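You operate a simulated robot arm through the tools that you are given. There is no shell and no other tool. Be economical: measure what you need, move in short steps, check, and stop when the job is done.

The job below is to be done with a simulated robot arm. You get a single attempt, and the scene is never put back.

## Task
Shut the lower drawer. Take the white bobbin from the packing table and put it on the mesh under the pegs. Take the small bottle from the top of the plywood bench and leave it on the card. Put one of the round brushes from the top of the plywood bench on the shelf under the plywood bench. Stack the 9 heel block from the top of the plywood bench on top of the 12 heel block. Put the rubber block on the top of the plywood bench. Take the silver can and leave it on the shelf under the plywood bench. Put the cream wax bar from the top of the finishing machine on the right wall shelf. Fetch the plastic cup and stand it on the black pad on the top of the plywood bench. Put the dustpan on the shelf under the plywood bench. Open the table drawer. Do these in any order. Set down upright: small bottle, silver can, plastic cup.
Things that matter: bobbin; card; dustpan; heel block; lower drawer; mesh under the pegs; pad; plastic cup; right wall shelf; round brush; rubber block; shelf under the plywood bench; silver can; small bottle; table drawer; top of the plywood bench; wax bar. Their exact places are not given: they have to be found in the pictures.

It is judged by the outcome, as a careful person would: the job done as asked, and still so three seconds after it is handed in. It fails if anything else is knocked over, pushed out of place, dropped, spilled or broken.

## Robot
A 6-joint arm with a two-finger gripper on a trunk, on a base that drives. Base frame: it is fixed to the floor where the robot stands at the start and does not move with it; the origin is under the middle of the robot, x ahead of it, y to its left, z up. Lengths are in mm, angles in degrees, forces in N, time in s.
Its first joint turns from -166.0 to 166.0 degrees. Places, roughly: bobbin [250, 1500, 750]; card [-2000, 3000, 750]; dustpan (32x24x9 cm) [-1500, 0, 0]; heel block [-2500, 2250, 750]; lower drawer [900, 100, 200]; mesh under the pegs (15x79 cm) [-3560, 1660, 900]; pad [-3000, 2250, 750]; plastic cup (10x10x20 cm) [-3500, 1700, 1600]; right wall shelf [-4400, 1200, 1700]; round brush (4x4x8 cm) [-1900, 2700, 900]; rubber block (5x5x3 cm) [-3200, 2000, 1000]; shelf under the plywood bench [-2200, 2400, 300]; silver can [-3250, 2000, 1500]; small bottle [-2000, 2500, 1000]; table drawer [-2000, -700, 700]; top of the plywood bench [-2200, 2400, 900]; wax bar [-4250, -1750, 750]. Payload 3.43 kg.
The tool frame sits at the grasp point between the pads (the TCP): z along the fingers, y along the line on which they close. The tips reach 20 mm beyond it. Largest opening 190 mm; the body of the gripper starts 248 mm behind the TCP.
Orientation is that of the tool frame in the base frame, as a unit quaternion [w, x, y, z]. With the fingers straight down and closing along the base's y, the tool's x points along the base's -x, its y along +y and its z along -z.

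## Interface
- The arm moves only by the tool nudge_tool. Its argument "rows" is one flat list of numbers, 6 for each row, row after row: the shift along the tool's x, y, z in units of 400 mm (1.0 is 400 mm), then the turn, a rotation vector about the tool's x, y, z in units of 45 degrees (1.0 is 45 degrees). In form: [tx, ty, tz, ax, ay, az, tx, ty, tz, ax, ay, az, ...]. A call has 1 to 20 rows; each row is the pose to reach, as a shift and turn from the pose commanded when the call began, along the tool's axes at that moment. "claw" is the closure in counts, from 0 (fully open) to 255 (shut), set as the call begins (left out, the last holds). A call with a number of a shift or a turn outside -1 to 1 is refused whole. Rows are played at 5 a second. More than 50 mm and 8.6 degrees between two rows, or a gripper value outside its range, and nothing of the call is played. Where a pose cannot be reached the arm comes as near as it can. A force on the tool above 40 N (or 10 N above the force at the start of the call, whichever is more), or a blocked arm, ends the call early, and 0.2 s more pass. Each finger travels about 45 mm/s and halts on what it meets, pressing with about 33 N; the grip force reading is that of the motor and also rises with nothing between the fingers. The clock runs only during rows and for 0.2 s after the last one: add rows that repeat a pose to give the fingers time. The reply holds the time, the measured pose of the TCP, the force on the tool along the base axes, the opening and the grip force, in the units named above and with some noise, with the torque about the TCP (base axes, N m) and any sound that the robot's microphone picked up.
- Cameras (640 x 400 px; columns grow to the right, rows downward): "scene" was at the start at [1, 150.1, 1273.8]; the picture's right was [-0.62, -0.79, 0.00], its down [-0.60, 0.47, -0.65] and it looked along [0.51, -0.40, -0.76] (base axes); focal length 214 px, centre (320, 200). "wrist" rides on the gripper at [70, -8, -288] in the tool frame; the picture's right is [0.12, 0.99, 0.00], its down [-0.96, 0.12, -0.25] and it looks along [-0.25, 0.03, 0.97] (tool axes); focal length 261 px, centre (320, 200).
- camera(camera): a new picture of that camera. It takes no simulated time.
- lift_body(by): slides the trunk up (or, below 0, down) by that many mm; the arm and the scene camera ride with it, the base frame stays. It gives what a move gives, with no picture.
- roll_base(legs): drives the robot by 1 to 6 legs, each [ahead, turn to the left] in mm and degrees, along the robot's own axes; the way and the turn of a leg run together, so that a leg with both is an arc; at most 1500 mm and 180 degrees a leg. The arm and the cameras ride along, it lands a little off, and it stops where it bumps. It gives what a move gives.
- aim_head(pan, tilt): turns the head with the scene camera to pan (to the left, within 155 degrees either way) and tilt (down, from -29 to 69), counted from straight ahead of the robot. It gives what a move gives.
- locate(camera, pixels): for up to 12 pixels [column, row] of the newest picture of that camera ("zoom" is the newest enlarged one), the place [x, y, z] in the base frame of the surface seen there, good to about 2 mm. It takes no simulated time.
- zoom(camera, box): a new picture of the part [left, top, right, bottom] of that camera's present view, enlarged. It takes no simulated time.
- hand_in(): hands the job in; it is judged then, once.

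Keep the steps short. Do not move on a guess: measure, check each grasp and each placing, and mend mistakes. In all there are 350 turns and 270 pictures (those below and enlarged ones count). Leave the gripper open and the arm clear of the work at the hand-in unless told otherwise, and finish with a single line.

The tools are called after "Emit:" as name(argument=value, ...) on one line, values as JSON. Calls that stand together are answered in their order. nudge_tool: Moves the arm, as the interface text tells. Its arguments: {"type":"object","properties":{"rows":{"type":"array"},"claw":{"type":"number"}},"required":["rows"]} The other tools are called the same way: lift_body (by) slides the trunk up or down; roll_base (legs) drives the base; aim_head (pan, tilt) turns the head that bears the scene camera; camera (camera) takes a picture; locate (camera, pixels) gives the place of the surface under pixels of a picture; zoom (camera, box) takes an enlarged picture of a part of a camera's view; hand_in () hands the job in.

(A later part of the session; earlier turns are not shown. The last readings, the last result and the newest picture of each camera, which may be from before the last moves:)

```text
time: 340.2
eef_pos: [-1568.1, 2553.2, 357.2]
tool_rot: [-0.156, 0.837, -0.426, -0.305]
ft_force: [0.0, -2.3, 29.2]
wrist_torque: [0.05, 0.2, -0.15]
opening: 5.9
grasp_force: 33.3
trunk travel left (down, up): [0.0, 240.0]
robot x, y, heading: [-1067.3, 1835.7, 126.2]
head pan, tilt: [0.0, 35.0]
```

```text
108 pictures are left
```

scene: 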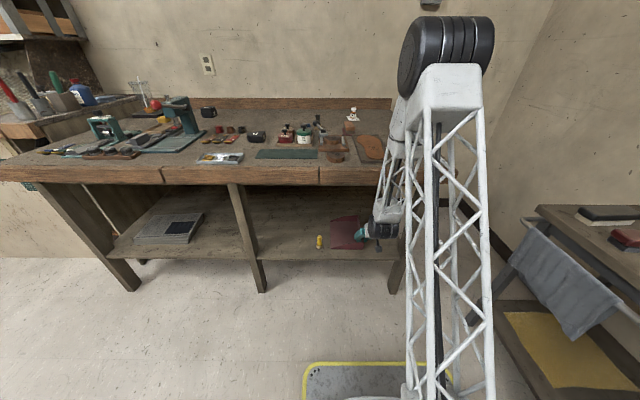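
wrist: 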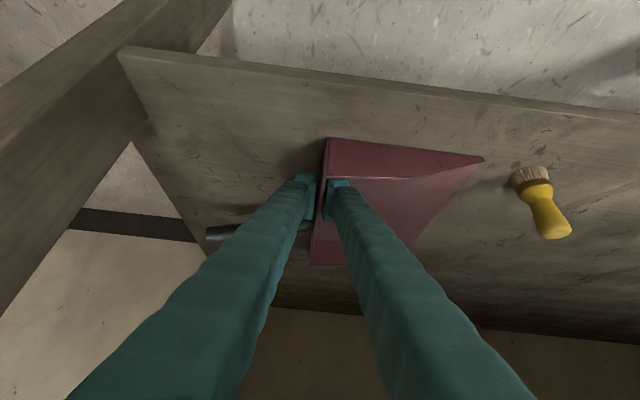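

The pan is on the shelf (29 N up). I'll release and withdraw.

Emit:
nudge_tool(rows=[-0.002, 0, -0.003, 0, 0, 0, -0.002, 0, -0.003, 0, 0, 0, -0.002, 0, -0.003, 0, 0, 0, -0.002, 0, -0.003, 0, 0, 0], claw=190)

Emit:
nudge_tool(rows=[0, 0, -0.08, 0, 0, 0, 0, 0, -0.16, 0, 0, 0, 0, 0, -0.24, 0, 0, 0])

Emit:
roll_base(legs=[[-350, 0]])

Emit:
camera(camera="wrist")

Emit:
camera(camera="scene")

```text
time: 341.2
eef_pos: [-1566.6, 2551.2, 355.1]
tool_rot: [-0.154, 0.838, -0.426, -0.304]
ft_force: [0.1, 0.0, -0.3]
wrist_torque: [0.03, -0.07, 0.0]
opening: 48.5
grasp_force: 0.1
trunk travel left (down, up): [0.0, 240.0]
robot x, y, heading: [-1065.5, 1838.2, 126.6]
head pan, tilt: [0.0, 35.0]
```

```text
time: 342.0
eef_pos: [-1527.1, 2504.2, 429.1]
tool_rot: [-0.154, 0.838, -0.426, -0.304]
ft_force: [0.4, -0.3, -1.6]
wrist_torque: [0.01, 0.05, -0.02]
opening: 48.4
grasp_force: 0.0
trunk travel left (down, up): [0.0, 240.0]
robot x, y, heading: [-1071.7, 1835.8, 126.8]
head pan, tilt: [0.0, 35.0]
```

```text
time: 344.3
eef_pos: [-1313.4, 2215.1, 430.0]
tool_rot: [-0.154, 0.838, -0.426, -0.304]
ft_force: [0.6, -0.2, -0.8]
wrist_torque: [0.02, -0.01, 0.0]
opening: 48.3
grasp_force: 0.1
trunk travel left (down, up): [0.0, 240.0]
robot x, y, heading: [-857.9, 1547.0, 126.6]
head pan, tilt: [0.0, 35.0]
```

```text
107 pictures are left
```

wrist: 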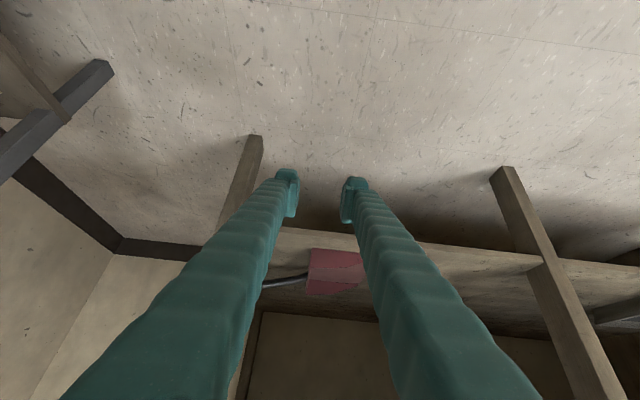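

```text
106 pictures are left
```

scene: 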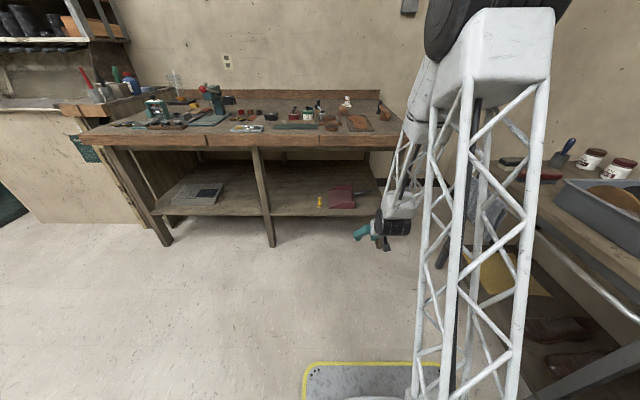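

Dustpan and brush are on the shelf. Next the silver can on the rack: I'll raise the trunk and drive over in front of the rack's right part.

Emit:
lift_body(by=240)

Emit:
roll_base(legs=[[100, 0], [0, 90.3], [820, 0], [820, 0], [0, -90]])

Emit:
aim_head(pan=0, tilt=0)

Emit:
camera(camera="scene")

```text
time: 346.8
eef_pos: [-1313.3, 2214.7, 670.2]
tool_rot: [-0.154, 0.838, -0.426, -0.304]
ft_force: [-0.4, 0.3, -0.1]
wrist_torque: [0.0, 0.03, 0.0]
opening: 48.2
grasp_force: 0.0
trunk travel left (down, up): [-240.0, 0.0]
robot x, y, heading: [-855.4, 1546.0, 126.5]
head pan, tilt: [0.0, 35.0]
```

```text
time: 364.0
eef_pos: [-2693.2, 1326.9, 670.7]
tool_rot: [-0.158, 0.834, -0.434, -0.303]
ft_force: [0.2, 0.5, -0.1]
wrist_torque: [0.0, -0.02, 0.0]
opening: 48.5
grasp_force: 0.1
trunk travel left (down, up): [-240.0, 0.0]
robot x, y, heading: [-2255.1, 651.3, 125.4]
head pan, tilt: [0.0, 35.0]
```

```text
time: 365.0
eef_pos: [-2693.7, 1328.4, 670.4]
tool_rot: [-0.157, 0.833, -0.435, -0.303]
ft_force: [0.5, 0.8, 0.5]
wrist_torque: [0.0, 0.01, -0.01]
opening: 48.5
grasp_force: 0.0
trunk travel left (down, up): [-240.0, 0.0]
robot x, y, heading: [-2253.1, 650.2, 125.6]
head pan, tilt: [0.0, 0.0]
```

```text
105 pictures are left
```

scene: 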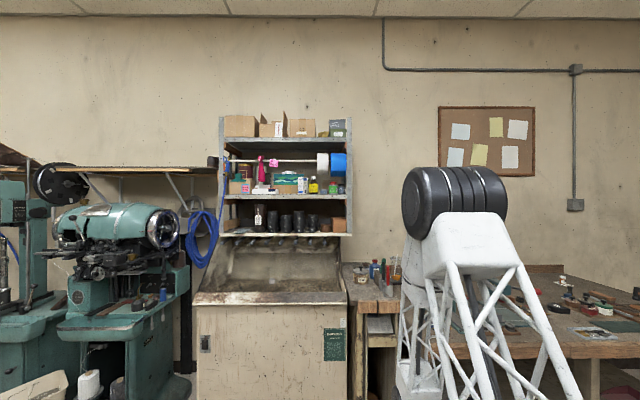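

I'll raise the arm and bring the tool level at about z 1560, in stages.

Emit:
nudge_tool(rows=[-0.07, 0, -0.083, 0, 0, 0, -0.139, 0, -0.166, 0, 0, 0, -0.209, 0, -0.249, 0, 0, 0, -0.279, 0, -0.332, 0, 0, 0, -0.348, 0, -0.415, 0, 0, 0, -0.418, 0, -0.498, 0, 0, 0, -0.488, 0, -0.581, 0, 0, 0, -0.557, 0, -0.664, 0, 0, 0, -0.627, 0, -0.747, 0, 0, 0])

Emit:
nudge_tool(rows=[-0.083, 0, -0.071, 0, -0.079, 0, -0.165, 0, -0.141, 0, -0.159, 0, -0.248, 0, -0.212, 0, -0.238, 0, -0.33, 0, -0.282, 0, -0.318, 0, -0.413, 0, -0.353, 0, -0.397, 0, -0.495, 0, -0.423, 0, -0.477, 0, -0.578, 0, -0.494, 0, -0.556, 0])

Emit:
nudge_tool(rows=[-0.101, 0, -0.02, 0, -0.111, 0, -0.202, 0, -0.039, 0, -0.222, 0, -0.304, 0, -0.059, 0, -0.334, 0, -0.405, 0, -0.078, 0, -0.445, 0, -0.506, 0, -0.098, 0, -0.556, 0])

Emit:
camera(camera="wrist")

```text
time: 367.2
eef_pos: [-2748.4, 1322.8, 1066.2]
tool_rot: [-0.056, 0.763, -0.505, -0.399]
ft_force: [0.4, -0.6, -0.1]
wrist_torque: [-0.01, -0.01, 0.02]
opening: 48.2
grasp_force: 0.0
out of reach, approached as far as the arm can: row 5, 6, 7, 8, 9
trunk travel left (down, up): [-240.0, 0.0]
robot x, y, heading: [-2255.9, 647.7, 125.4]
head pan, tilt: [0.0, 0.0]
stopped in row 9: the arm was blocked; the commanded pose is now the measured one
```

```text
time: 368.8
eef_pos: [-2679.8, 1393.3, 1353.4]
tool_rot: [-0.165, 0.659, -0.48, -0.555]
ft_force: [0.4, 0.3, -0.8]
wrist_torque: [0.01, 0.0, 0.02]
opening: 48.3
grasp_force: 0.0
trunk travel left (down, up): [-240.0, 0.0]
robot x, y, heading: [-2247.8, 650.9, 125.4]
head pan, tilt: [0.0, 0.0]
```

```text
time: 370.0
eef_pos: [-2641.0, 1455.1, 1547.3]
tool_rot: [0.264, -0.524, 0.433, 0.685]
ft_force: [0.3, 0.6, 0.6]
wrist_torque: [-0.07, -0.01, -0.03]
opening: 48.4
grasp_force: 0.0
trunk travel left (down, up): [-240.0, 0.0]
robot x, y, heading: [-2251.3, 648.8, 125.7]
head pan, tilt: [0.0, 0.0]
```

```text
104 pictures are left
```

wrist: 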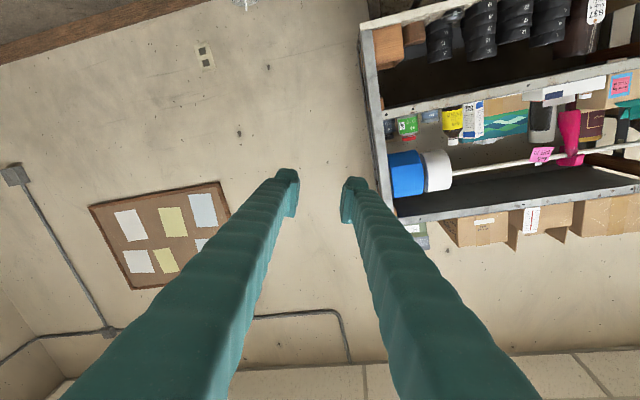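

Emit:
nudge_tool(rows=[0.021, 0.091, -0.012, -0.037, 0.031, -0.101, 0.042, 0.182, -0.023, -0.075, 0.062, -0.203, 0.063, 0.273, -0.035, -0.112, 0.093, -0.304, 0.084, 0.3645, -0.0465, -0.15, 0.124, -0.405], claw=120)

Emit:
roll_base(legs=[[300, 0]])

Emit:
camera(camera="wrist")

Emit:
camera(camera="scene")

```text
time: 371.0
eef_pos: [-2762.9, 1367.4, 1562.2]
tool_rot: [-0.317, 0.633, -0.316, -0.631]
ft_force: [0.4, 0.6, -0.1]
wrist_torque: [0.01, 0.02, 0.03]
opening: 100.4
grasp_force: 0.0
trunk travel left (down, up): [-240.0, 0.0]
robot x, y, heading: [-2255.2, 649.0, 125.8]
head pan, tilt: [0.0, 0.0]
```

```text
time: 373.1
eef_pos: [-2941.9, 1614.3, 1562.5]
tool_rot: [-0.317, 0.633, -0.317, -0.632]
ft_force: [1.4, -0.2, 0.3]
wrist_torque: [-0.02, 0.02, 0.02]
opening: 100.8
grasp_force: 0.0
trunk travel left (down, up): [-240.0, 0.0]
robot x, y, heading: [-2427.1, 898.0, 125.5]
head pan, tilt: [0.0, 0.0]
```

```text
103 pictures are left
```

wrist: 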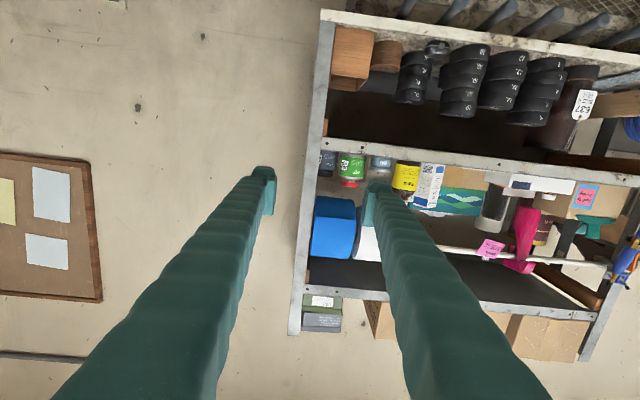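

```text
102 pictures are left
```

scene: 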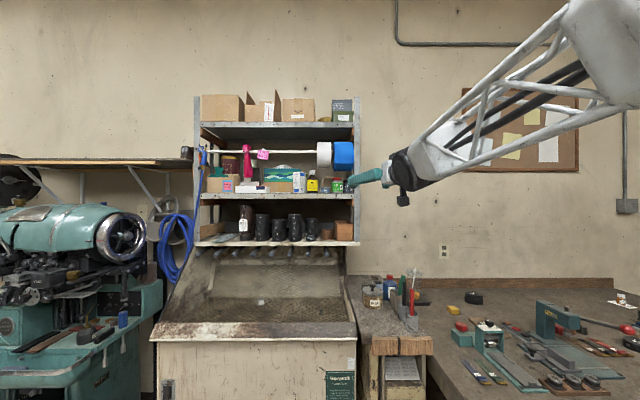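

Emit:
zoom(camera="wrist", box=[300, 130, 420, 210])

Emit:
locate(camera="zoom", pixels=[[150, 160], [130, 165], [165, 165], [150, 190], [250, 165], [215, 165], [290, 170], [60, 160], [150, 130], [415, 160]])

```text
5.00 times, centred on (360, 170) of wrist
```

zoom: 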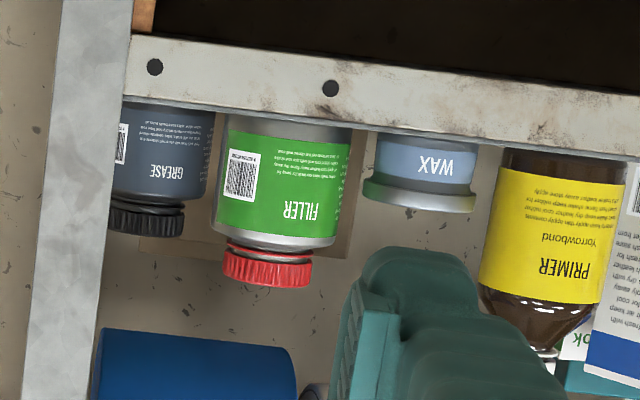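

```text
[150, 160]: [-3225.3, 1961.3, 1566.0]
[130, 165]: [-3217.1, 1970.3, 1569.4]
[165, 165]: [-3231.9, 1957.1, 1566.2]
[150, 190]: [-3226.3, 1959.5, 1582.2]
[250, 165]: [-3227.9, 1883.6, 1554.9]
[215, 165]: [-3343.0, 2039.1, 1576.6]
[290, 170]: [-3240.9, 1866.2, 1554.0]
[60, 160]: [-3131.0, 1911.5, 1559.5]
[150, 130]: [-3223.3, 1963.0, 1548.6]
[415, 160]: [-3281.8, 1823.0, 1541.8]
```

Two candidates: FILLER (silver body, green label, red cap) and GREASE (slate body, black cap). I'll get closer for a better look at the colours.

Emit:
roll_base(legs=[[180, 0]])

Emit:
zoom(camera="wrist", box=[240, 100, 400, 240])

Emit:
zoom(camera="scene", box=[260, 130, 400, 230])

```text
time: 374.6
eef_pos: [-3043.6, 1761.3, 1562.8]
tool_rot: [-0.317, 0.632, -0.317, -0.631]
ft_force: [0.7, 0.4, 0.6]
wrist_torque: [-0.01, 0.03, 0.02]
opening: 100.6
grasp_force: 0.1
trunk travel left (down, up): [-240.0, 0.0]
robot x, y, heading: [-2533.1, 1044.6, 125.3]
head pan, tilt: [0.0, 0.0]
```

```text
2.86 times, centred on (320, 170) of wrist
```

zoom: 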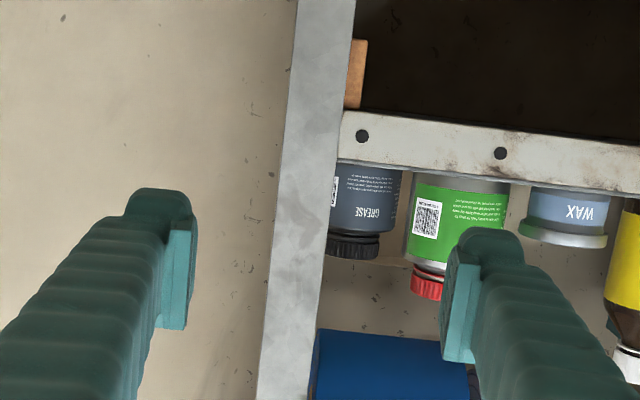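

```text
4.00 times, centred on (330, 180) of scene
```

zoom: 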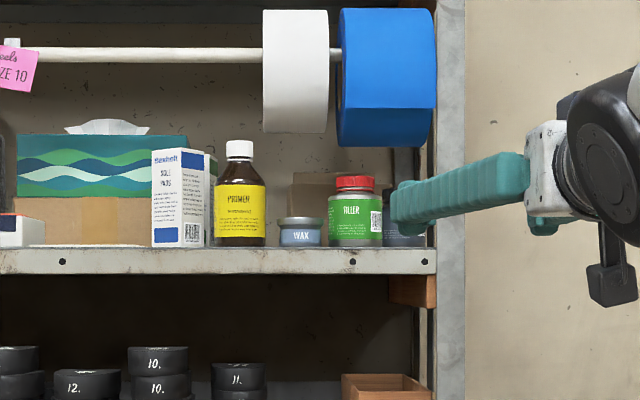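

Emit:
zoom(camera="wrist", box=[315, 145, 395, 210])

Emit:
zoom(camera="scene", box=[320, 165, 370, 200])

```text
6.15 times, centred on (355, 178) of wrist
```

zoom: 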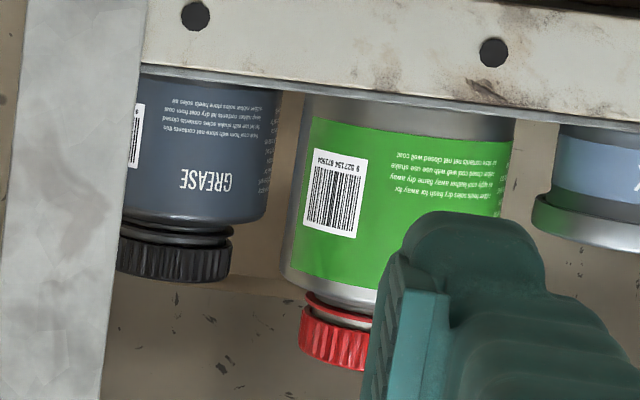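

```text
11.43 times, centred on (345, 182) of scene
```

zoom: 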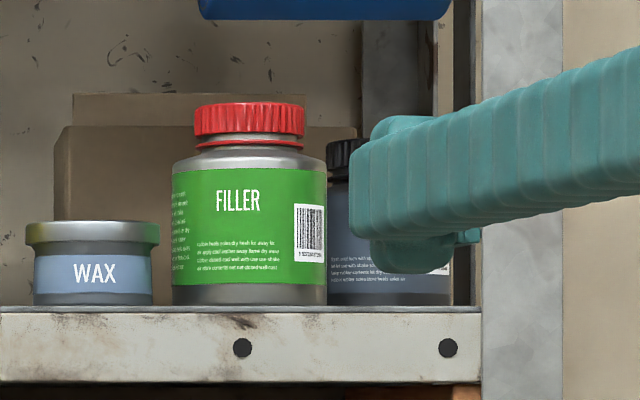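

FILLER is a bare silver metal can with a green band, and it fits the given place, so it's the silver can (GREASE is dark, WAX is a low tin). I'll measure it.

Emit:
locate(camera="zoom", pixels=[[180, 230], [318, 230], [248, 230], [248, 295], [248, 125], [248, 160], [335, 230], [152, 235], [90, 235], [345, 200], [240, 340]])

```text
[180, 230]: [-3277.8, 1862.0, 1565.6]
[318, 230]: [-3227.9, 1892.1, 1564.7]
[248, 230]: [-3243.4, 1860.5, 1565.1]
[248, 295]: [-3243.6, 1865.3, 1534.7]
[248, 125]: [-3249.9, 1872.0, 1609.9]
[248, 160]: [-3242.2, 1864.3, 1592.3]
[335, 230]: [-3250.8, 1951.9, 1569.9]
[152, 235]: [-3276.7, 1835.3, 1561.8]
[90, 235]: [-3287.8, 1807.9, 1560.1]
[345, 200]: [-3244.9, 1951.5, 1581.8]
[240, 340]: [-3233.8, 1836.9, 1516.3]
```

Filler can: centre u≈1475, v≈-3466, body z 1527–1592, cap to 1618. The WAX tin is 11 mm away (top 1563), so I'll grip above it at z 1591. Align first.

Emit:
nudge_tool(rows=[-0.024, 0.08, 0, 0, 0, 0, -0.048, 0.16, 0, 0, 0, 0, -0.071, 0.2425, 0, 0, 0, 0], claw=142)

Emit:
roll_base(legs=[[80, 0]])

Emit:
camera(camera="wrist")

Emit:
zoom(camera="wrist", box=[260, 90, 400, 210])

```text
time: 375.6
eef_pos: [-3130.7, 1693.8, 1624.1]
tool_rot: [-0.376, 0.636, -0.238, -0.63]
ft_force: [0.0, -0.3, 0.7]
wrist_torque: [0.01, -0.01, 0.0]
opening: 84.0
grasp_force: 0.0
trunk travel left (down, up): [-240.0, 0.0]
robot x, y, heading: [-2533.1, 1047.7, 125.5]
head pan, tilt: [0.0, 0.0]
stopped in row 3: the arm was blocked; the commanded pose is now the measured one
```

```text
time: 376.6
eef_pos: [-3177.2, 1757.3, 1624.7]
tool_rot: [-0.377, 0.636, -0.237, -0.63]
ft_force: [1.3, 0.4, -0.1]
wrist_torque: [-0.03, -0.02, 0.03]
opening: 84.1
grasp_force: 0.0
trunk travel left (down, up): [-240.0, 0.0]
robot x, y, heading: [-2576.6, 1108.4, 125.0]
head pan, tilt: [0.0, 0.0]
```

```text
96 pictures are left
```

wrist: 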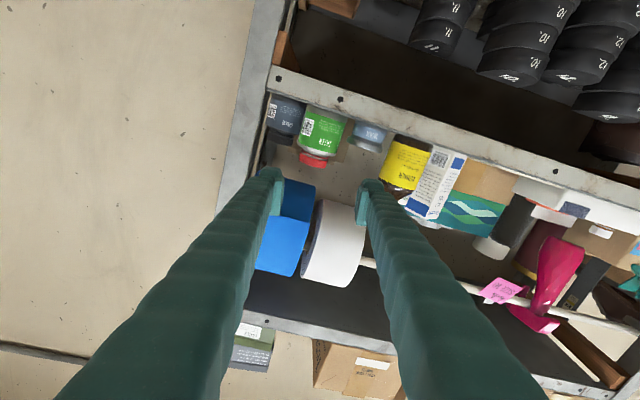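

```text
3.33 times, centred on (330, 150) of wrist
```

zoom: 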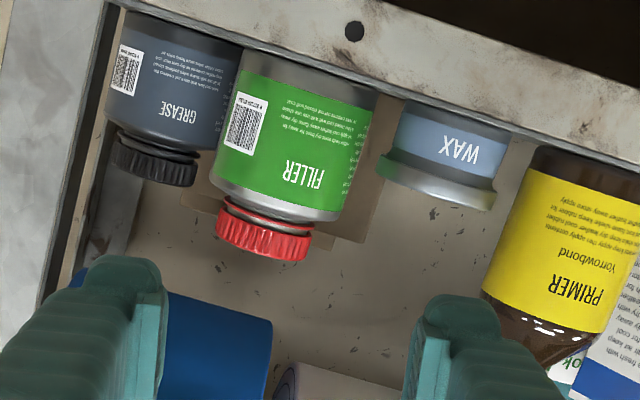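

The arm jams when the tool is left of its axis, so I'll back off and shift the base 150 mm left.

Emit:
roll_base(legs=[[-300, 0], [0, 90], [150, 0], [0, -88.5]])

```text
time: 387.6
eef_pos: [-3126.1, 1424.1, 1623.7]
tool_rot: [-0.375, 0.637, -0.236, -0.631]
ft_force: [0.1, 0.6, -0.6]
wrist_torque: [0.01, 0.02, -0.02]
opening: 84.1
grasp_force: 0.1
trunk travel left (down, up): [-240.0, 0.0]
robot x, y, heading: [-2523.9, 777.8, 125.7]
head pan, tilt: [0.0, 0.0]
```

Emit:
nudge_tool(rows=[0.041, -0.102, 0.02, 0.009, 0.025, 0.057, 0.083, -0.205, 0.039, 0.019, 0.051, 0.115, 0.124, -0.307, 0.059, 0.028, 0.076, 0.172, 0.165, -0.409, 0.078, 0.037, 0.102, 0.229])

Emit:
roll_base(legs=[[230, 0]])

Emit:
camera(camera="wrist")

```text
time: 388.8
eef_pos: [-2990.3, 1572.8, 1624.6]
tool_rot: [0.337, -0.587, 0.334, 0.656]
ft_force: [-0.8, 0.8, -0.1]
wrist_torque: [0.01, 0.03, 0.01]
opening: 84.3
grasp_force: 0.1
trunk travel left (down, up): [-240.0, 0.0]
robot x, y, heading: [-2525.9, 780.6, 125.5]
head pan, tilt: [0.0, 0.0]
stopped in row 4: the arm was blocked; the commanded pose is now the measured one
```

```text
time: 390.5
eef_pos: [-3124.1, 1763.1, 1627.3]
tool_rot: [0.338, -0.586, 0.334, 0.656]
ft_force: [-0.3, 0.1, 1.0]
wrist_torque: [-0.04, -0.02, 0.01]
opening: 84.5
grasp_force: 0.1
trunk travel left (down, up): [-240.0, 0.0]
robot x, y, heading: [-2661.1, 972.9, 125.4]
head pan, tilt: [0.0, 0.0]
```

```text
94 pictures are left
```

wrist: 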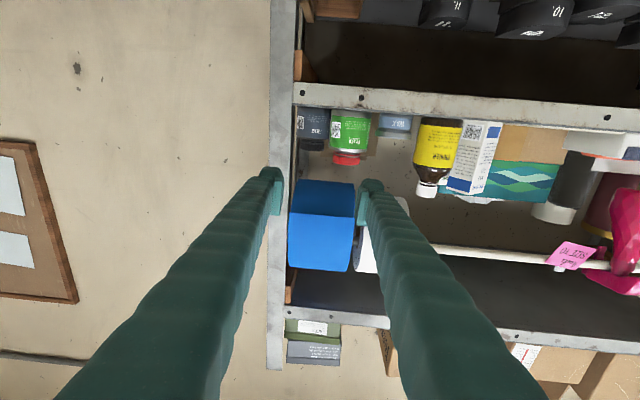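

Emit:
nudge_tool(rows=[0.04, 0, 0, -0.041, 0.058, -0.025, 0.085, 0, 0, -0.082, 0.116, -0.05])

Emit:
camera(camera="scene")

```text
time: 391.1
eef_pos: [-3125.0, 1766.1, 1592.3]
tool_rot: [-0.315, 0.633, -0.316, -0.633]
ft_force: [0.5, -0.1, -0.1]
wrist_torque: [0.01, 0.01, -0.01]
opening: 84.1
grasp_force: 0.1
trunk travel left (down, up): [-240.0, 0.0]
robot x, y, heading: [-2661.9, 966.7, 125.2]
head pan, tilt: [0.0, 0.0]
```

```text
93 pictures are left
```

scene: 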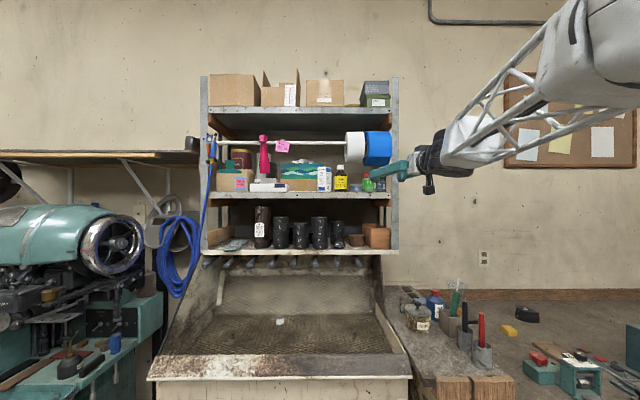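

Level now at u 1440. I'll shift 35 mm left and check alignment.

Emit:
nudge_tool(rows=[0, 0.045, 0.03, 0, 0, 0, 0, 0.0875, 0.06, 0, 0, 0])

Emit:
zoom(camera="wrist", box=[250, 90, 410, 210])

Emit:
locate(camera="zoom", pixels=[[190, 150], [290, 150], [240, 150], [235, 235], [320, 130], [165, 150], [330, 170]])

```text
time: 391.7
eef_pos: [-3168.2, 1764.7, 1592.7]
tool_rot: [0.316, -0.632, 0.316, 0.633]
ft_force: [0.2, -0.7, 0.7]
wrist_torque: [-0.07, -0.02, 0.0]
opening: 84.2
grasp_force: 0.0
trunk travel left (down, up): [-240.0, 0.0]
robot x, y, heading: [-2664.1, 965.2, 125.5]
head pan, tilt: [0.0, 0.0]
```

```text
3.33 times, centred on (330, 150) of wrist
```

zoom: 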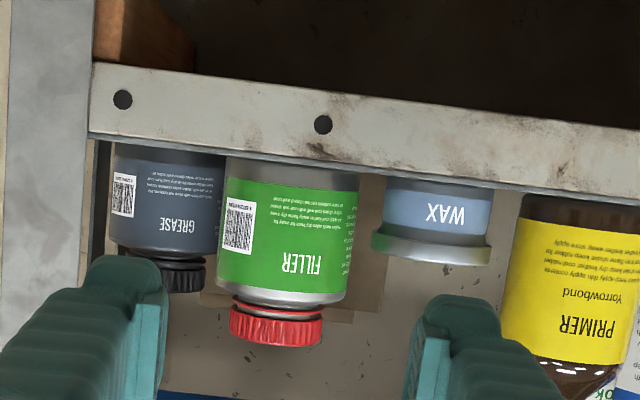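

```text
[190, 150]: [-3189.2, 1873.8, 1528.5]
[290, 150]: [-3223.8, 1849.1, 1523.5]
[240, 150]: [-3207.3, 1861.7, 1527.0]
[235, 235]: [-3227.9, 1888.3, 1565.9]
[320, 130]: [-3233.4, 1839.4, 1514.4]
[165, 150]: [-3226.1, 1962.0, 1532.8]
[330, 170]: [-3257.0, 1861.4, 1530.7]
```

Emit:
locate(camera="zoom", pixels=[[226, 250], [346, 250], [286, 250], [277, 325], [375, 240], [490, 250], [380, 200]])

```text
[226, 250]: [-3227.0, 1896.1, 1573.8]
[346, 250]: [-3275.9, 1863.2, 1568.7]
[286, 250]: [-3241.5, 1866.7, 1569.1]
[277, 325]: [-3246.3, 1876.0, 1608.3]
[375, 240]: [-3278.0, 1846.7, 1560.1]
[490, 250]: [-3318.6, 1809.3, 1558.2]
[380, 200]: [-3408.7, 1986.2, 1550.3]
```

Aligned (can u 1473, tool 1476). Forward 156 mm.

Emit:
nudge_tool(rows=[0, -0.005, 0.1, 0, 0, 0, 0, -0.005, 0.2, 0, 0, 0, 0, -0.005, 0.29, 0, 0, 0, 0, -0.005, 0.35, 0, 0, 0, 0, -0.005, 0.39, 0, 0, 0])

Emit:
camera(camera="wrist")

```text
time: 392.9
eef_pos: [-3260.6, 1890.7, 1593.4]
tool_rot: [0.316, -0.632, 0.316, 0.633]
ft_force: [0.1, 0.6, 0.1]
wrist_torque: [-0.03, -0.03, 0.03]
opening: 84.0
grasp_force: 0.1
trunk travel left (down, up): [-240.0, 0.0]
robot x, y, heading: [-2660.6, 972.6, 125.1]
head pan, tilt: [0.0, 0.0]
```

```text
91 pictures are left
```

wrist: 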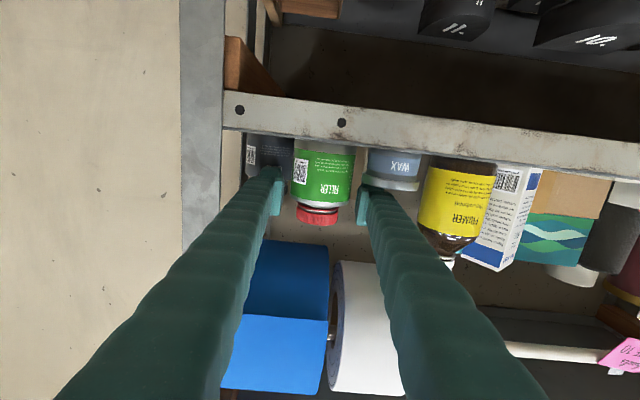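

Emit:
nudge_tool(rows=[0, 0, 0, 0, 0, 0, 0, 0, 0, 0, 0, 0, 0, 0, 0, 0, 0, 0, 0, 0, 0, 0, 0, 0], claw=220)

Emit:
zoom(camera="wrist", box=[240, 90, 410, 240])

Emit:
nudge_tool(rows=[-0.015, 0, 0, 0, 0, 0, -0.03, 0, 0, 0, 0, 0])

Emit:
zoom(camera="wrist", box=[240, 90, 410, 240])

```text
time: 393.9
eef_pos: [-3259.9, 1891.2, 1594.2]
tool_rot: [-0.316, 0.633, -0.316, -0.632]
ft_force: [0.1, -0.2, -0.1]
wrist_torque: [-0.02, -0.02, -0.03]
opening: 64.7
grasp_force: 32.8
trunk travel left (down, up): [-240.0, 0.0]
robot x, y, heading: [-2662.3, 968.7, 125.4]
head pan, tilt: [0.0, 0.0]
```

```text
2.67 times, centred on (325, 165) of wrist
```

zoom: 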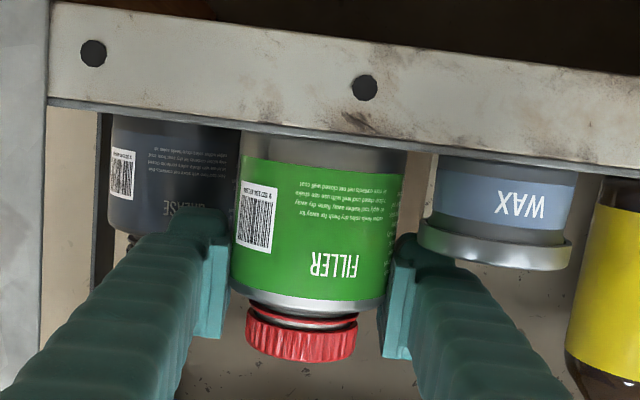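

```text
time: 394.5
eef_pos: [-3261.6, 1891.9, 1605.6]
tool_rot: [-0.317, 0.632, -0.317, -0.632]
ft_force: [-0.1, -0.1, -2.7]
wrist_torque: [-0.01, 0.0, -0.03]
opening: 64.5
grasp_force: 33.1
trunk travel left (down, up): [-240.0, 0.0]
robot x, y, heading: [-2663.8, 969.1, 125.0]
head pan, tilt: [0.0, 0.0]
```

```text
2.67 times, centred on (325, 165) of wrist
```

zoom: 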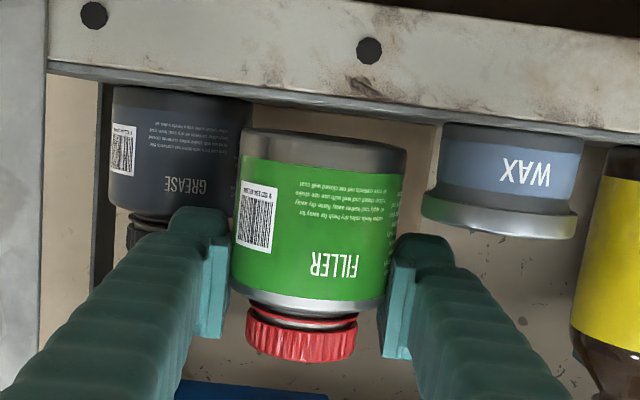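

The can is lifted clear. I'll draw straight back and take it to the clear spot at the bench's front edge.

Emit:
nudge_tool(rows=[0, 0, -0.05, 0, 0, 0, 0, 0, -0.12, 0, 0, 0, 0, 0, -0.2, 0, 0, 0, 0, 0, -0.3, 0, 0, 0, 0, 0, -0.4, 0, 0, 0])

Emit:
camera(camera="wrist")

Emit:
roll_base(legs=[[-370, 0], [0, -88.3], [1028, 0], [0, 90]])

```text
time: 395.7
eef_pos: [-3165.2, 1762.2, 1606.0]
tool_rot: [-0.315, 0.633, -0.315, -0.633]
ft_force: [-0.6, 1.5, -3.5]
wrist_torque: [0.13, 0.09, 0.02]
opening: 64.3
grasp_force: 33.2
trunk travel left (down, up): [-240.0, 0.0]
robot x, y, heading: [-2659.5, 966.5, 125.4]
head pan, tilt: [0.0, 0.0]
```

```text
88 pictures are left
```

wrist: 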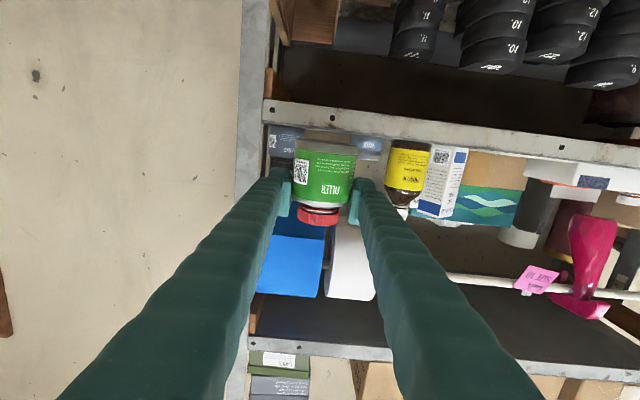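

```text
time: 411.1
eef_pos: [-2108.1, 2065.1, 1607.7]
tool_rot: [-0.315, 0.633, -0.315, -0.633]
ft_force: [-0.7, 0.2, -2.7]
wrist_torque: [0.01, -0.03, -0.02]
opening: 64.6
grasp_force: 32.9
trunk travel left (down, up): [-240.0, 0.0]
robot x, y, heading: [-1601.5, 1271.8, 125.6]
head pan, tilt: [0.0, 0.0]
```

Emit:
lift_body(by=-240)

Emit:
roll_base(legs=[[-45, 0]])

Emit:
nudge_tool(rows=[0.11, 0, 0, 0, 0, 0, 0.22, 0, 0, 0, 0, 0, 0.33, 0, 0, 0, 0, 0, 0.44, 0, 0, 0, 0, 0, 0.55, 0, 0, 0, 0, 0, 0.66, 0, 0, 0, 0, 0])

Emit:
aim_head(pan=0, tilt=30)

Emit:
camera(camera="wrist")

Emit:
camera(camera="scene")

```text
time: 413.6
eef_pos: [-2106.7, 2064.4, 1366.7]
tool_rot: [0.316, -0.632, 0.316, 0.633]
ft_force: [-0.4, 0.3, -1.9]
wrist_torque: [-0.02, 0.01, -0.03]
opening: 64.5
grasp_force: 33.0
trunk travel left (down, up): [0.0, 240.0]
robot x, y, heading: [-1600.8, 1271.4, 125.5]
head pan, tilt: [0.0, 0.0]
```

```text
time: 414.5
eef_pos: [-2081.5, 2027.2, 1366.8]
tool_rot: [0.316, -0.633, 0.316, 0.633]
ft_force: [-0.1, 0.0, -2.4]
wrist_torque: [-0.01, 0.0, 0.05]
opening: 64.7
grasp_force: 32.8
trunk travel left (down, up): [0.0, 240.0]
robot x, y, heading: [-1573.8, 1234.1, 125.6]
head pan, tilt: [0.0, 0.0]
```

```text
time: 415.9
eef_pos: [-2081.9, 2028.0, 1106.7]
tool_rot: [0.316, -0.633, 0.315, 0.633]
ft_force: [0.0, -0.4, -1.5]
wrist_torque: [-0.1, -0.06, -0.06]
opening: 64.2
grasp_force: 32.7
trunk travel left (down, up): [0.0, 240.0]
robot x, y, heading: [-1574.9, 1237.1, 125.6]
head pan, tilt: [0.0, 0.0]
```

```text
time: 416.8
eef_pos: [-2081.5, 2027.0, 1106.3]
tool_rot: [-0.315, 0.634, -0.315, -0.632]
ft_force: [-0.8, -0.6, -3.2]
wrist_torque: [0.02, -0.01, -0.03]
opening: 64.6
grasp_force: 33.3
trunk travel left (down, up): [0.0, 240.0]
robot x, y, heading: [-1573.8, 1238.5, 125.6]
head pan, tilt: [0.0, 30.0]
```

```text
87 pictures are left
```

wrist: 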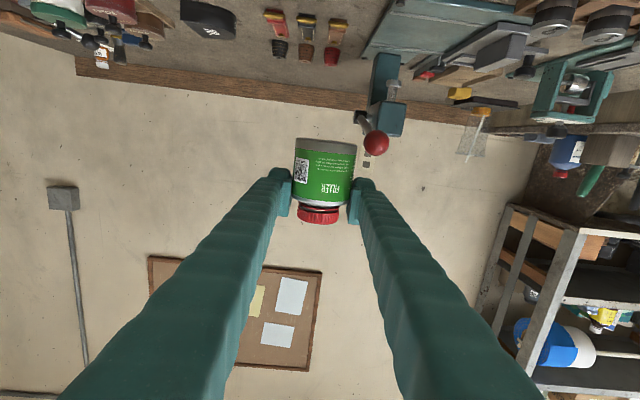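

```text
86 pictures are left
```

scene: 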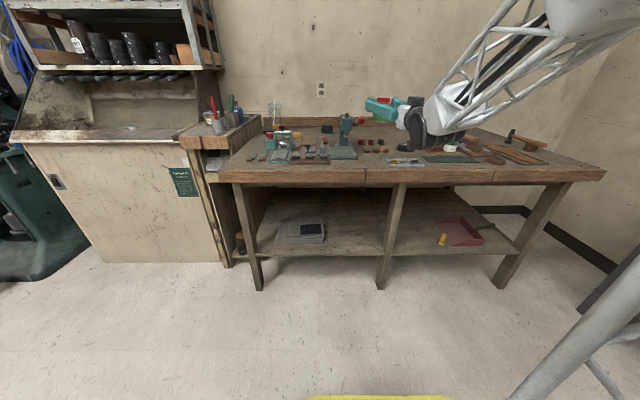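

Ball is clear to the left. Descend to near contact, then gently.

Emit:
nudge_tool(rows=[0.1, -0.008, 0, 0, 0, 0, 0.2, -0.008, 0, 0, 0, 0, 0.3, -0.008, 0, 0, 0, 0, 0.4, -0.008, 0, 0, 0, 0, 0.425, -0.008, 0, 0, 0, 0])

Emit:
nudge_tool(rows=[0.008, 0, 0, 0, 0, 0, 0.016, 0, 0, 0, 0, 0, 0.024, 0, 0, 0, 0, 0, 0.032, 0, 0, 0, 0, 0])

Emit:
zoom(camera="scene", box=[330, 80, 480, 200])

```text
time: 418.0
eef_pos: [-2078.2, 2029.5, 932.4]
tool_rot: [-0.315, 0.633, -0.315, -0.633]
ft_force: [0.5, -1.5, -2.8]
wrist_torque: [0.02, -0.01, -0.03]
opening: 64.8
grasp_force: 33.6
trunk travel left (down, up): [0.0, 240.0]
robot x, y, heading: [-1575.3, 1236.5, 125.4]
head pan, tilt: [0.0, 30.0]
```

```text
time: 419.0
eef_pos: [-2078.3, 2028.9, 924.2]
tool_rot: [0.317, -0.631, 0.315, 0.634]
ft_force: [0.2, 1.6, 19.0]
wrist_torque: [-0.28, -0.15, 0.01]
opening: 64.4
grasp_force: 33.2
trunk travel left (down, up): [0.0, 240.0]
robot x, y, heading: [-1573.3, 1236.8, 125.7]
head pan, tilt: [0.0, 30.0]
```

```text
3.33 times, centred on (405, 140) of scene
```

zoom: 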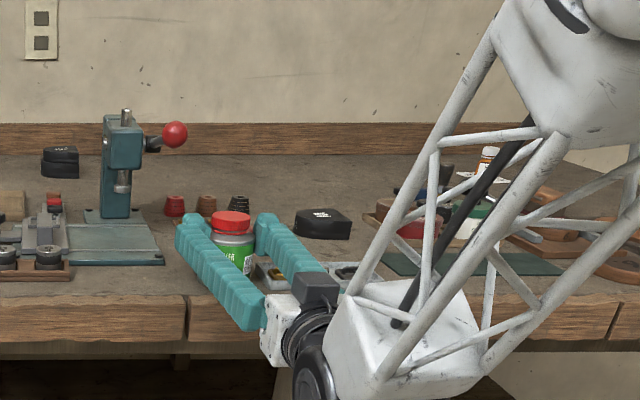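

Standing on the bench. I'll release, withdraw, then reform the arm to a tilted tool.

Emit:
nudge_tool(rows=[-0.002, 0, 0, 0, 0, 0, -0.002, 0, 0, 0, 0, 0, -0.002, 0, 0, 0, 0, 0, -0.002, 0, 0, 0, 0, 0], claw=125)

Emit:
nudge_tool(rows=[0, 0, -0.1, 0, 0, 0, 0, 0, -0.2, 0, 0, 0, 0, 0, -0.3, 0, 0, 0])

Emit:
camera(camera="wrist")

Emit:
roll_base(legs=[[-200, 0]])

```text
time: 420.0
eef_pos: [-2077.8, 2029.0, 921.2]
tool_rot: [0.316, -0.632, 0.316, 0.633]
ft_force: [-0.5, -0.2, -0.3]
wrist_torque: [-0.02, 0.02, 0.01]
opening: 96.8
grasp_force: 0.1
trunk travel left (down, up): [0.0, 240.0]
robot x, y, heading: [-1576.3, 1232.9, 125.5]
head pan, tilt: [0.0, 30.0]
```

```text
time: 420.8
eef_pos: [-2012.2, 1948.4, 932.8]
tool_rot: [-0.314, 0.635, -0.315, -0.632]
ft_force: [-0.3, 0.2, -0.8]
wrist_torque: [0.1, 0.05, 0.04]
opening: 96.8
grasp_force: 0.0
out of reach, approached as far as the arm can: row 3
trunk travel left (down, up): [0.0, 240.0]
robot x, y, heading: [-1578.2, 1236.1, 125.6]
head pan, tilt: [0.0, 30.0]
```

```text
84 pictures are left
```

wrist: 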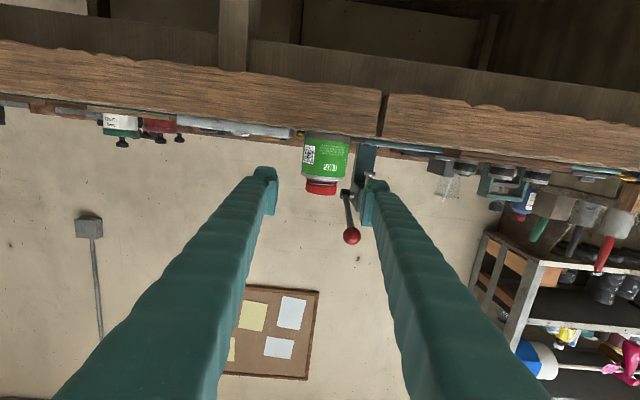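

```text
time: 422.4
eef_pos: [-1897.0, 1784.1, 934.3]
tool_rot: [-0.315, 0.634, -0.315, -0.632]
ft_force: [-1.1, 0.4, 0.8]
wrist_torque: [-0.04, -0.01, 0.0]
opening: 96.9
grasp_force: 0.1
trunk travel left (down, up): [0.0, 240.0]
robot x, y, heading: [-1456.9, 1069.8, 125.4]
head pan, tilt: [0.0, 30.0]
```

Can stands well. I'll raise and turn the tool to a 40° tilt.

Emit:
lift_body(by=100)

Emit:
nudge_tool(rows=[-0.06, 0, 0, 0, 0.125, 0, -0.12, 0, 0, 0, 0.25, 0, -0.18, 0, 0, 0, 0.375, 0, -0.24, 0, 0, 0, 0.5, 0, -0.3, 0, 0, 0, 0.625, 0, -0.35, 0, 0, 0, 0.75, 0, -0.38, 0, 0, 0, 0.875, 0, -0.4, 0, 0, 0, 1, 0])

Emit:
nudge_tool(rows=[0, 0, 0, 0, 0.111, 0])

Emit:
camera(camera="wrist")

```text
time: 423.8
eef_pos: [-1896.6, 1783.3, 1033.1]
tool_rot: [-0.314, 0.635, -0.315, -0.632]
ft_force: [0.4, 0.0, 0.0]
wrist_torque: [0.0, -0.04, 0.03]
opening: 96.8
grasp_force: 0.1
trunk travel left (down, up): [-100.0, 140.0]
robot x, y, heading: [-1457.3, 1072.7, 125.8]
head pan, tilt: [0.0, 30.0]
```

```text
time: 425.8
eef_pos: [-1920.6, 1773.4, 1204.4]
tool_rot: [-0.103, 0.807, -0.424, -0.399]
ft_force: [0.5, 0.6, 1.1]
wrist_torque: [0.01, 0.0, 0.01]
opening: 96.9
grasp_force: 0.1
out of reach, approached as far as the arm can: row 4, 5, 7, 8
trunk travel left (down, up): [-100.0, 140.0]
robot x, y, heading: [-1458.3, 1077.1, 125.6]
head pan, tilt: [0.0, 30.0]
stopped in row 8: the arm was blocked; the commanded pose is now the measured one
```

```text
time: 426.1
eef_pos: [-1919.7, 1772.7, 1204.9]
tool_rot: [-0.084, 0.824, -0.427, -0.363]
ft_force: [1.0, -0.3, 0.3]
wrist_torque: [0.07, -0.01, -0.03]
opening: 97.0
grasp_force: 0.0
trunk travel left (down, up): [-100.0, 140.0]
robot x, y, heading: [-1459.4, 1073.0, 125.7]
head pan, tilt: [0.0, 30.0]
```

```text
83 pictures are left
```

wrist: 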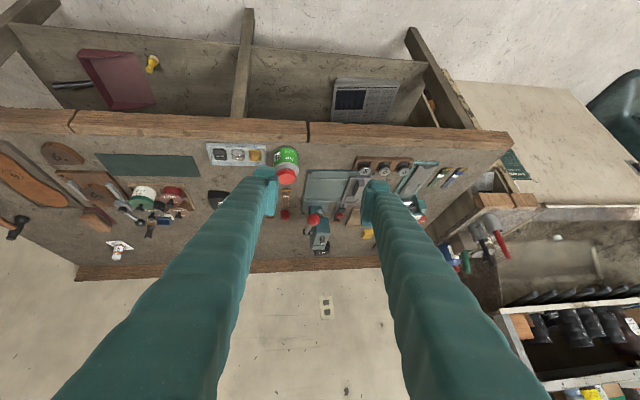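

Correct the orientation, shift slightly right, and drive 290 mm ahead to bring the tool over the can.

Emit:
nudge_tool(rows=[0, -0.033, 0, 0.099, 0.03, -0.054, 0, -0.0675, 0, 0.198, 0.059, -0.108])

Emit:
roll_base(legs=[[280, 0]])

Emit:
camera(camera="wrist")

```text
time: 426.8
eef_pos: [-1904.2, 1784.9, 1200.0]
tool_rot: [-0.114, 0.833, -0.423, -0.338]
ft_force: [0.6, 0.2, -0.7]
wrist_torque: [0.02, 0.03, -0.05]
opening: 97.0
grasp_force: 0.0
out of reach, approached as far as the arm can: row 1, 2
trunk travel left (down, up): [-100.0, 140.0]
robot x, y, heading: [-1460.0, 1072.6, 125.6]
head pan, tilt: [0.0, 30.0]
```

```text
time: 428.7
eef_pos: [-2067.2, 2014.8, 1200.4]
tool_rot: [-0.114, 0.833, -0.423, -0.339]
ft_force: [0.1, -0.1, -0.6]
wrist_torque: [0.02, 0.0, -0.02]
opening: 97.1
grasp_force: 0.2
trunk travel left (down, up): [-100.0, 140.0]
robot x, y, heading: [-1617.3, 1304.2, 125.4]
head pan, tilt: [0.0, 30.0]
```

```text
82 pictures are left
```

wrist: 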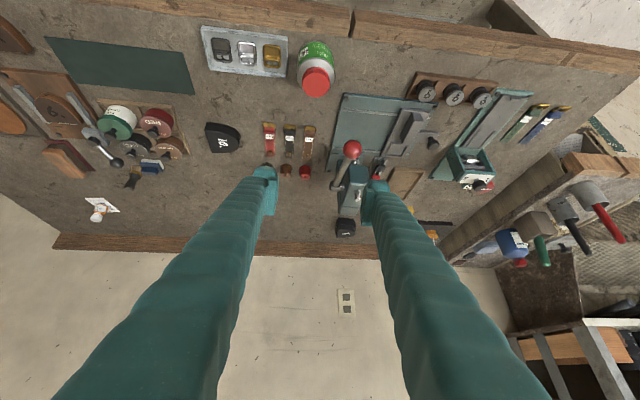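

Emit:
lift_body(by=-100)

Emit:
nudge_tool(rows=[0.046, -0.008, 0.068, 0.029, 0.009, -0.014, 0.092, -0.016, 0.135, 0.057, 0.017, -0.029, 0.138, -0.024, 0.203, 0.086, 0.026, -0.043, 0.184, -0.032, 0.27, 0.114, 0.034, -0.057], claw=145)

Emit:
camera(camera="wrist")

```text
time: 430.0
eef_pos: [-2068.5, 2014.7, 1100.0]
tool_rot: [-0.114, 0.833, -0.422, -0.339]
ft_force: [-0.4, -0.5, 1.4]
wrist_torque: [0.01, -0.02, -0.03]
opening: 97.0
grasp_force: 0.0
trunk travel left (down, up): [0.0, 240.0]
robot x, y, heading: [-1619.6, 1301.6, 125.6]
head pan, tilt: [0.0, 30.0]
```

```text
time: 431.0
eef_pos: [-2062.9, 2036.8, 963.5]
tool_rot: [-0.138, 0.841, -0.411, -0.324]
ft_force: [1.3, -0.2, 1.1]
wrist_torque: [0.0, -0.03, -0.01]
opening: 81.6
grasp_force: 0.0
out of reach, approached as far as the arm can: row 1, 2, 3, 4
trunk travel left (down, up): [0.0, 240.0]
robot x, y, heading: [-1619.2, 1302.9, 125.6]
head pan, tilt: [0.0, 30.0]
```

```text
81 pictures are left
```

wrist: 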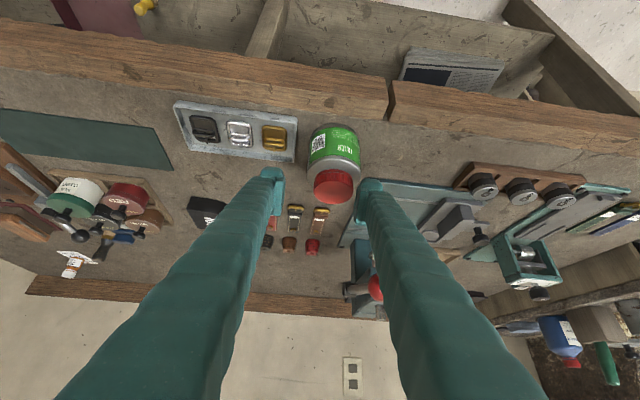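

The arm is near its inner limit, so I'll back the base 100 mm and reach forward instead, correcting 15 mm left.

Emit:
roll_base(legs=[[-110, 0]])

Emit:
nudge_tool(rows=[-0.05, 0.02, 0.04, 0, 0, 0, -0.1, 0.04, 0.08, 0, 0, 0])

Emit:
camera(camera="wrist")

Emit:
locate(camera="wrist", pixels=[[320, 150], [335, 150], [350, 150], [335, 140], [320, 120], [340, 120]])

```text
time: 432.2
eef_pos: [-1998.5, 1945.1, 964.5]
tool_rot: [-0.138, 0.841, -0.411, -0.324]
ft_force: [0.6, 0.0, 0.2]
wrist_torque: [-0.04, -0.02, 0.03]
opening: 82.0
grasp_force: 0.1
trunk travel left (down, up): [0.0, 240.0]
robot x, y, heading: [-1556.3, 1213.1, 125.4]
head pan, tilt: [0.0, 30.0]
```

```text
time: 432.8
eef_pos: [-2037.2, 1976.6, 965.4]
tool_rot: [-0.133, 0.841, -0.408, -0.33]
ft_force: [0.4, -0.3, 1.1]
wrist_torque: [-0.01, 0.03, -0.04]
opening: 82.1
grasp_force: 0.1
out of reach, approached as far as the arm can: row 2
trunk travel left (down, up): [0.0, 240.0]
robot x, y, heading: [-1560.3, 1211.5, 125.6]
head pan, tilt: [0.0, 30.0]
```

```text
80 pictures are left
```

wrist: 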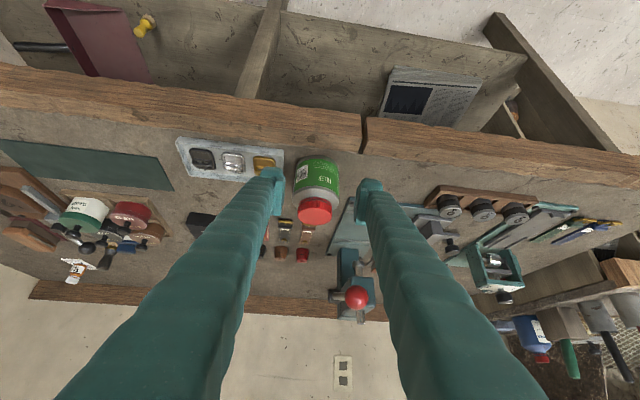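

```text
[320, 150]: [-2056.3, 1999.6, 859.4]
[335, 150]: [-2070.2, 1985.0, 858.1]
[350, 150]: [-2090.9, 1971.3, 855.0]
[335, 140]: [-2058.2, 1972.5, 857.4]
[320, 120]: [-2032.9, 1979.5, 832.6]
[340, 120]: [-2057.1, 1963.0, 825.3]
```

Emit:
locate(camera="wrist", pixels=[[315, 212], [303, 205], [330, 207], [317, 185], [297, 180], [338, 182]])

```text
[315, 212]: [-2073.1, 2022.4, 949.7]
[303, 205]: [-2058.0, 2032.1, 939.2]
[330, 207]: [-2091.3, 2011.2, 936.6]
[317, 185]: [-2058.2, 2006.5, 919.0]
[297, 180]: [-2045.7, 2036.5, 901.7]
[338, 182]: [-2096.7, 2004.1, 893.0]
```

Can centre u 445; tool u 444. I'll lower 63 mm in front of it, then drive 62 mm forward around it.

Emit:
nudge_tool(rows=[0.052, -0.0035, 0.059, 0, 0, 0, 0.1045, -0.007, 0.1178, 0, 0, 0])

Emit:
camera(camera="wrist")

```text
time: 433.4
eef_pos: [-2036.0, 1975.5, 900.3]
tool_rot: [-0.138, 0.841, -0.412, -0.323]
ft_force: [-0.1, -0.7, 0.7]
wrist_torque: [0.02, -0.01, 0.0]
opening: 81.8
grasp_force: 0.0
trunk travel left (down, up): [0.0, 240.0]
robot x, y, heading: [-1556.8, 1215.1, 125.6]
head pan, tilt: [0.0, 30.0]
```

```text
79 pictures are left
```

wrist: 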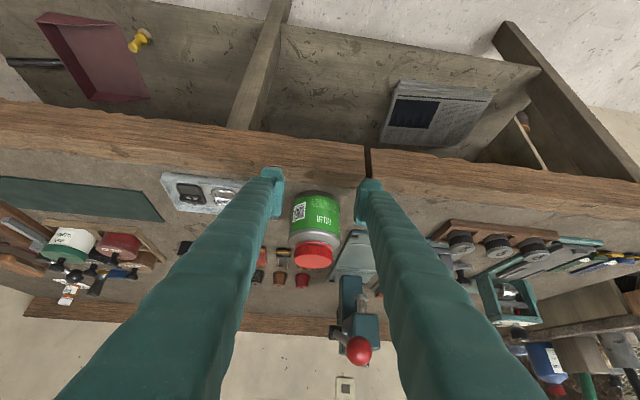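

I'll raise 10 mm to clear the buckle tray rim, then drive.

Emit:
nudge_tool(rows=[-0.018, 0.008, -0.02, 0, 0, 0])

Emit:
roll_base(legs=[[65, 0]])

Emit:
camera(camera="wrist")

```text
time: 433.8
eef_pos: [-2038.6, 1974.8, 911.2]
tool_rot: [-0.137, 0.841, -0.411, -0.323]
ft_force: [0.2, 0.3, -0.9]
wrist_torque: [-0.01, 0.03, -0.01]
opening: 82.2
grasp_force: 0.1
trunk travel left (down, up): [0.0, 240.0]
robot x, y, heading: [-1558.1, 1215.3, 125.7]
head pan, tilt: [0.0, 30.0]
```

```text
time: 434.8
eef_pos: [-2075.9, 2028.4, 912.5]
tool_rot: [-0.137, 0.841, -0.411, -0.324]
ft_force: [0.5, -1.1, -0.3]
wrist_torque: [-0.01, -0.05, -0.01]
opening: 81.7
grasp_force: 0.2
trunk travel left (down, up): [0.0, 240.0]
robot x, y, heading: [-1597.3, 1269.9, 125.3]
head pan, tilt: [0.0, 30.0]
```

```text
78 pictures are left
```

wrist: 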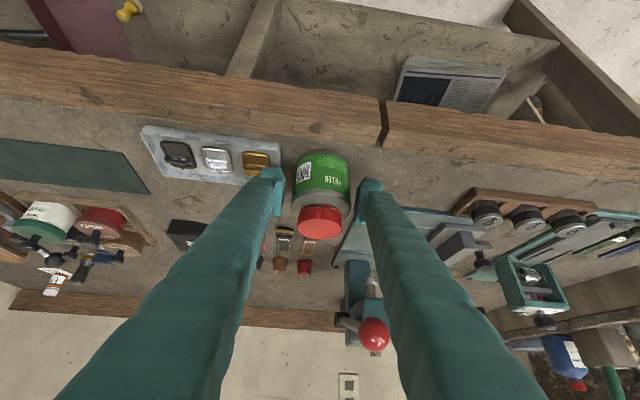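

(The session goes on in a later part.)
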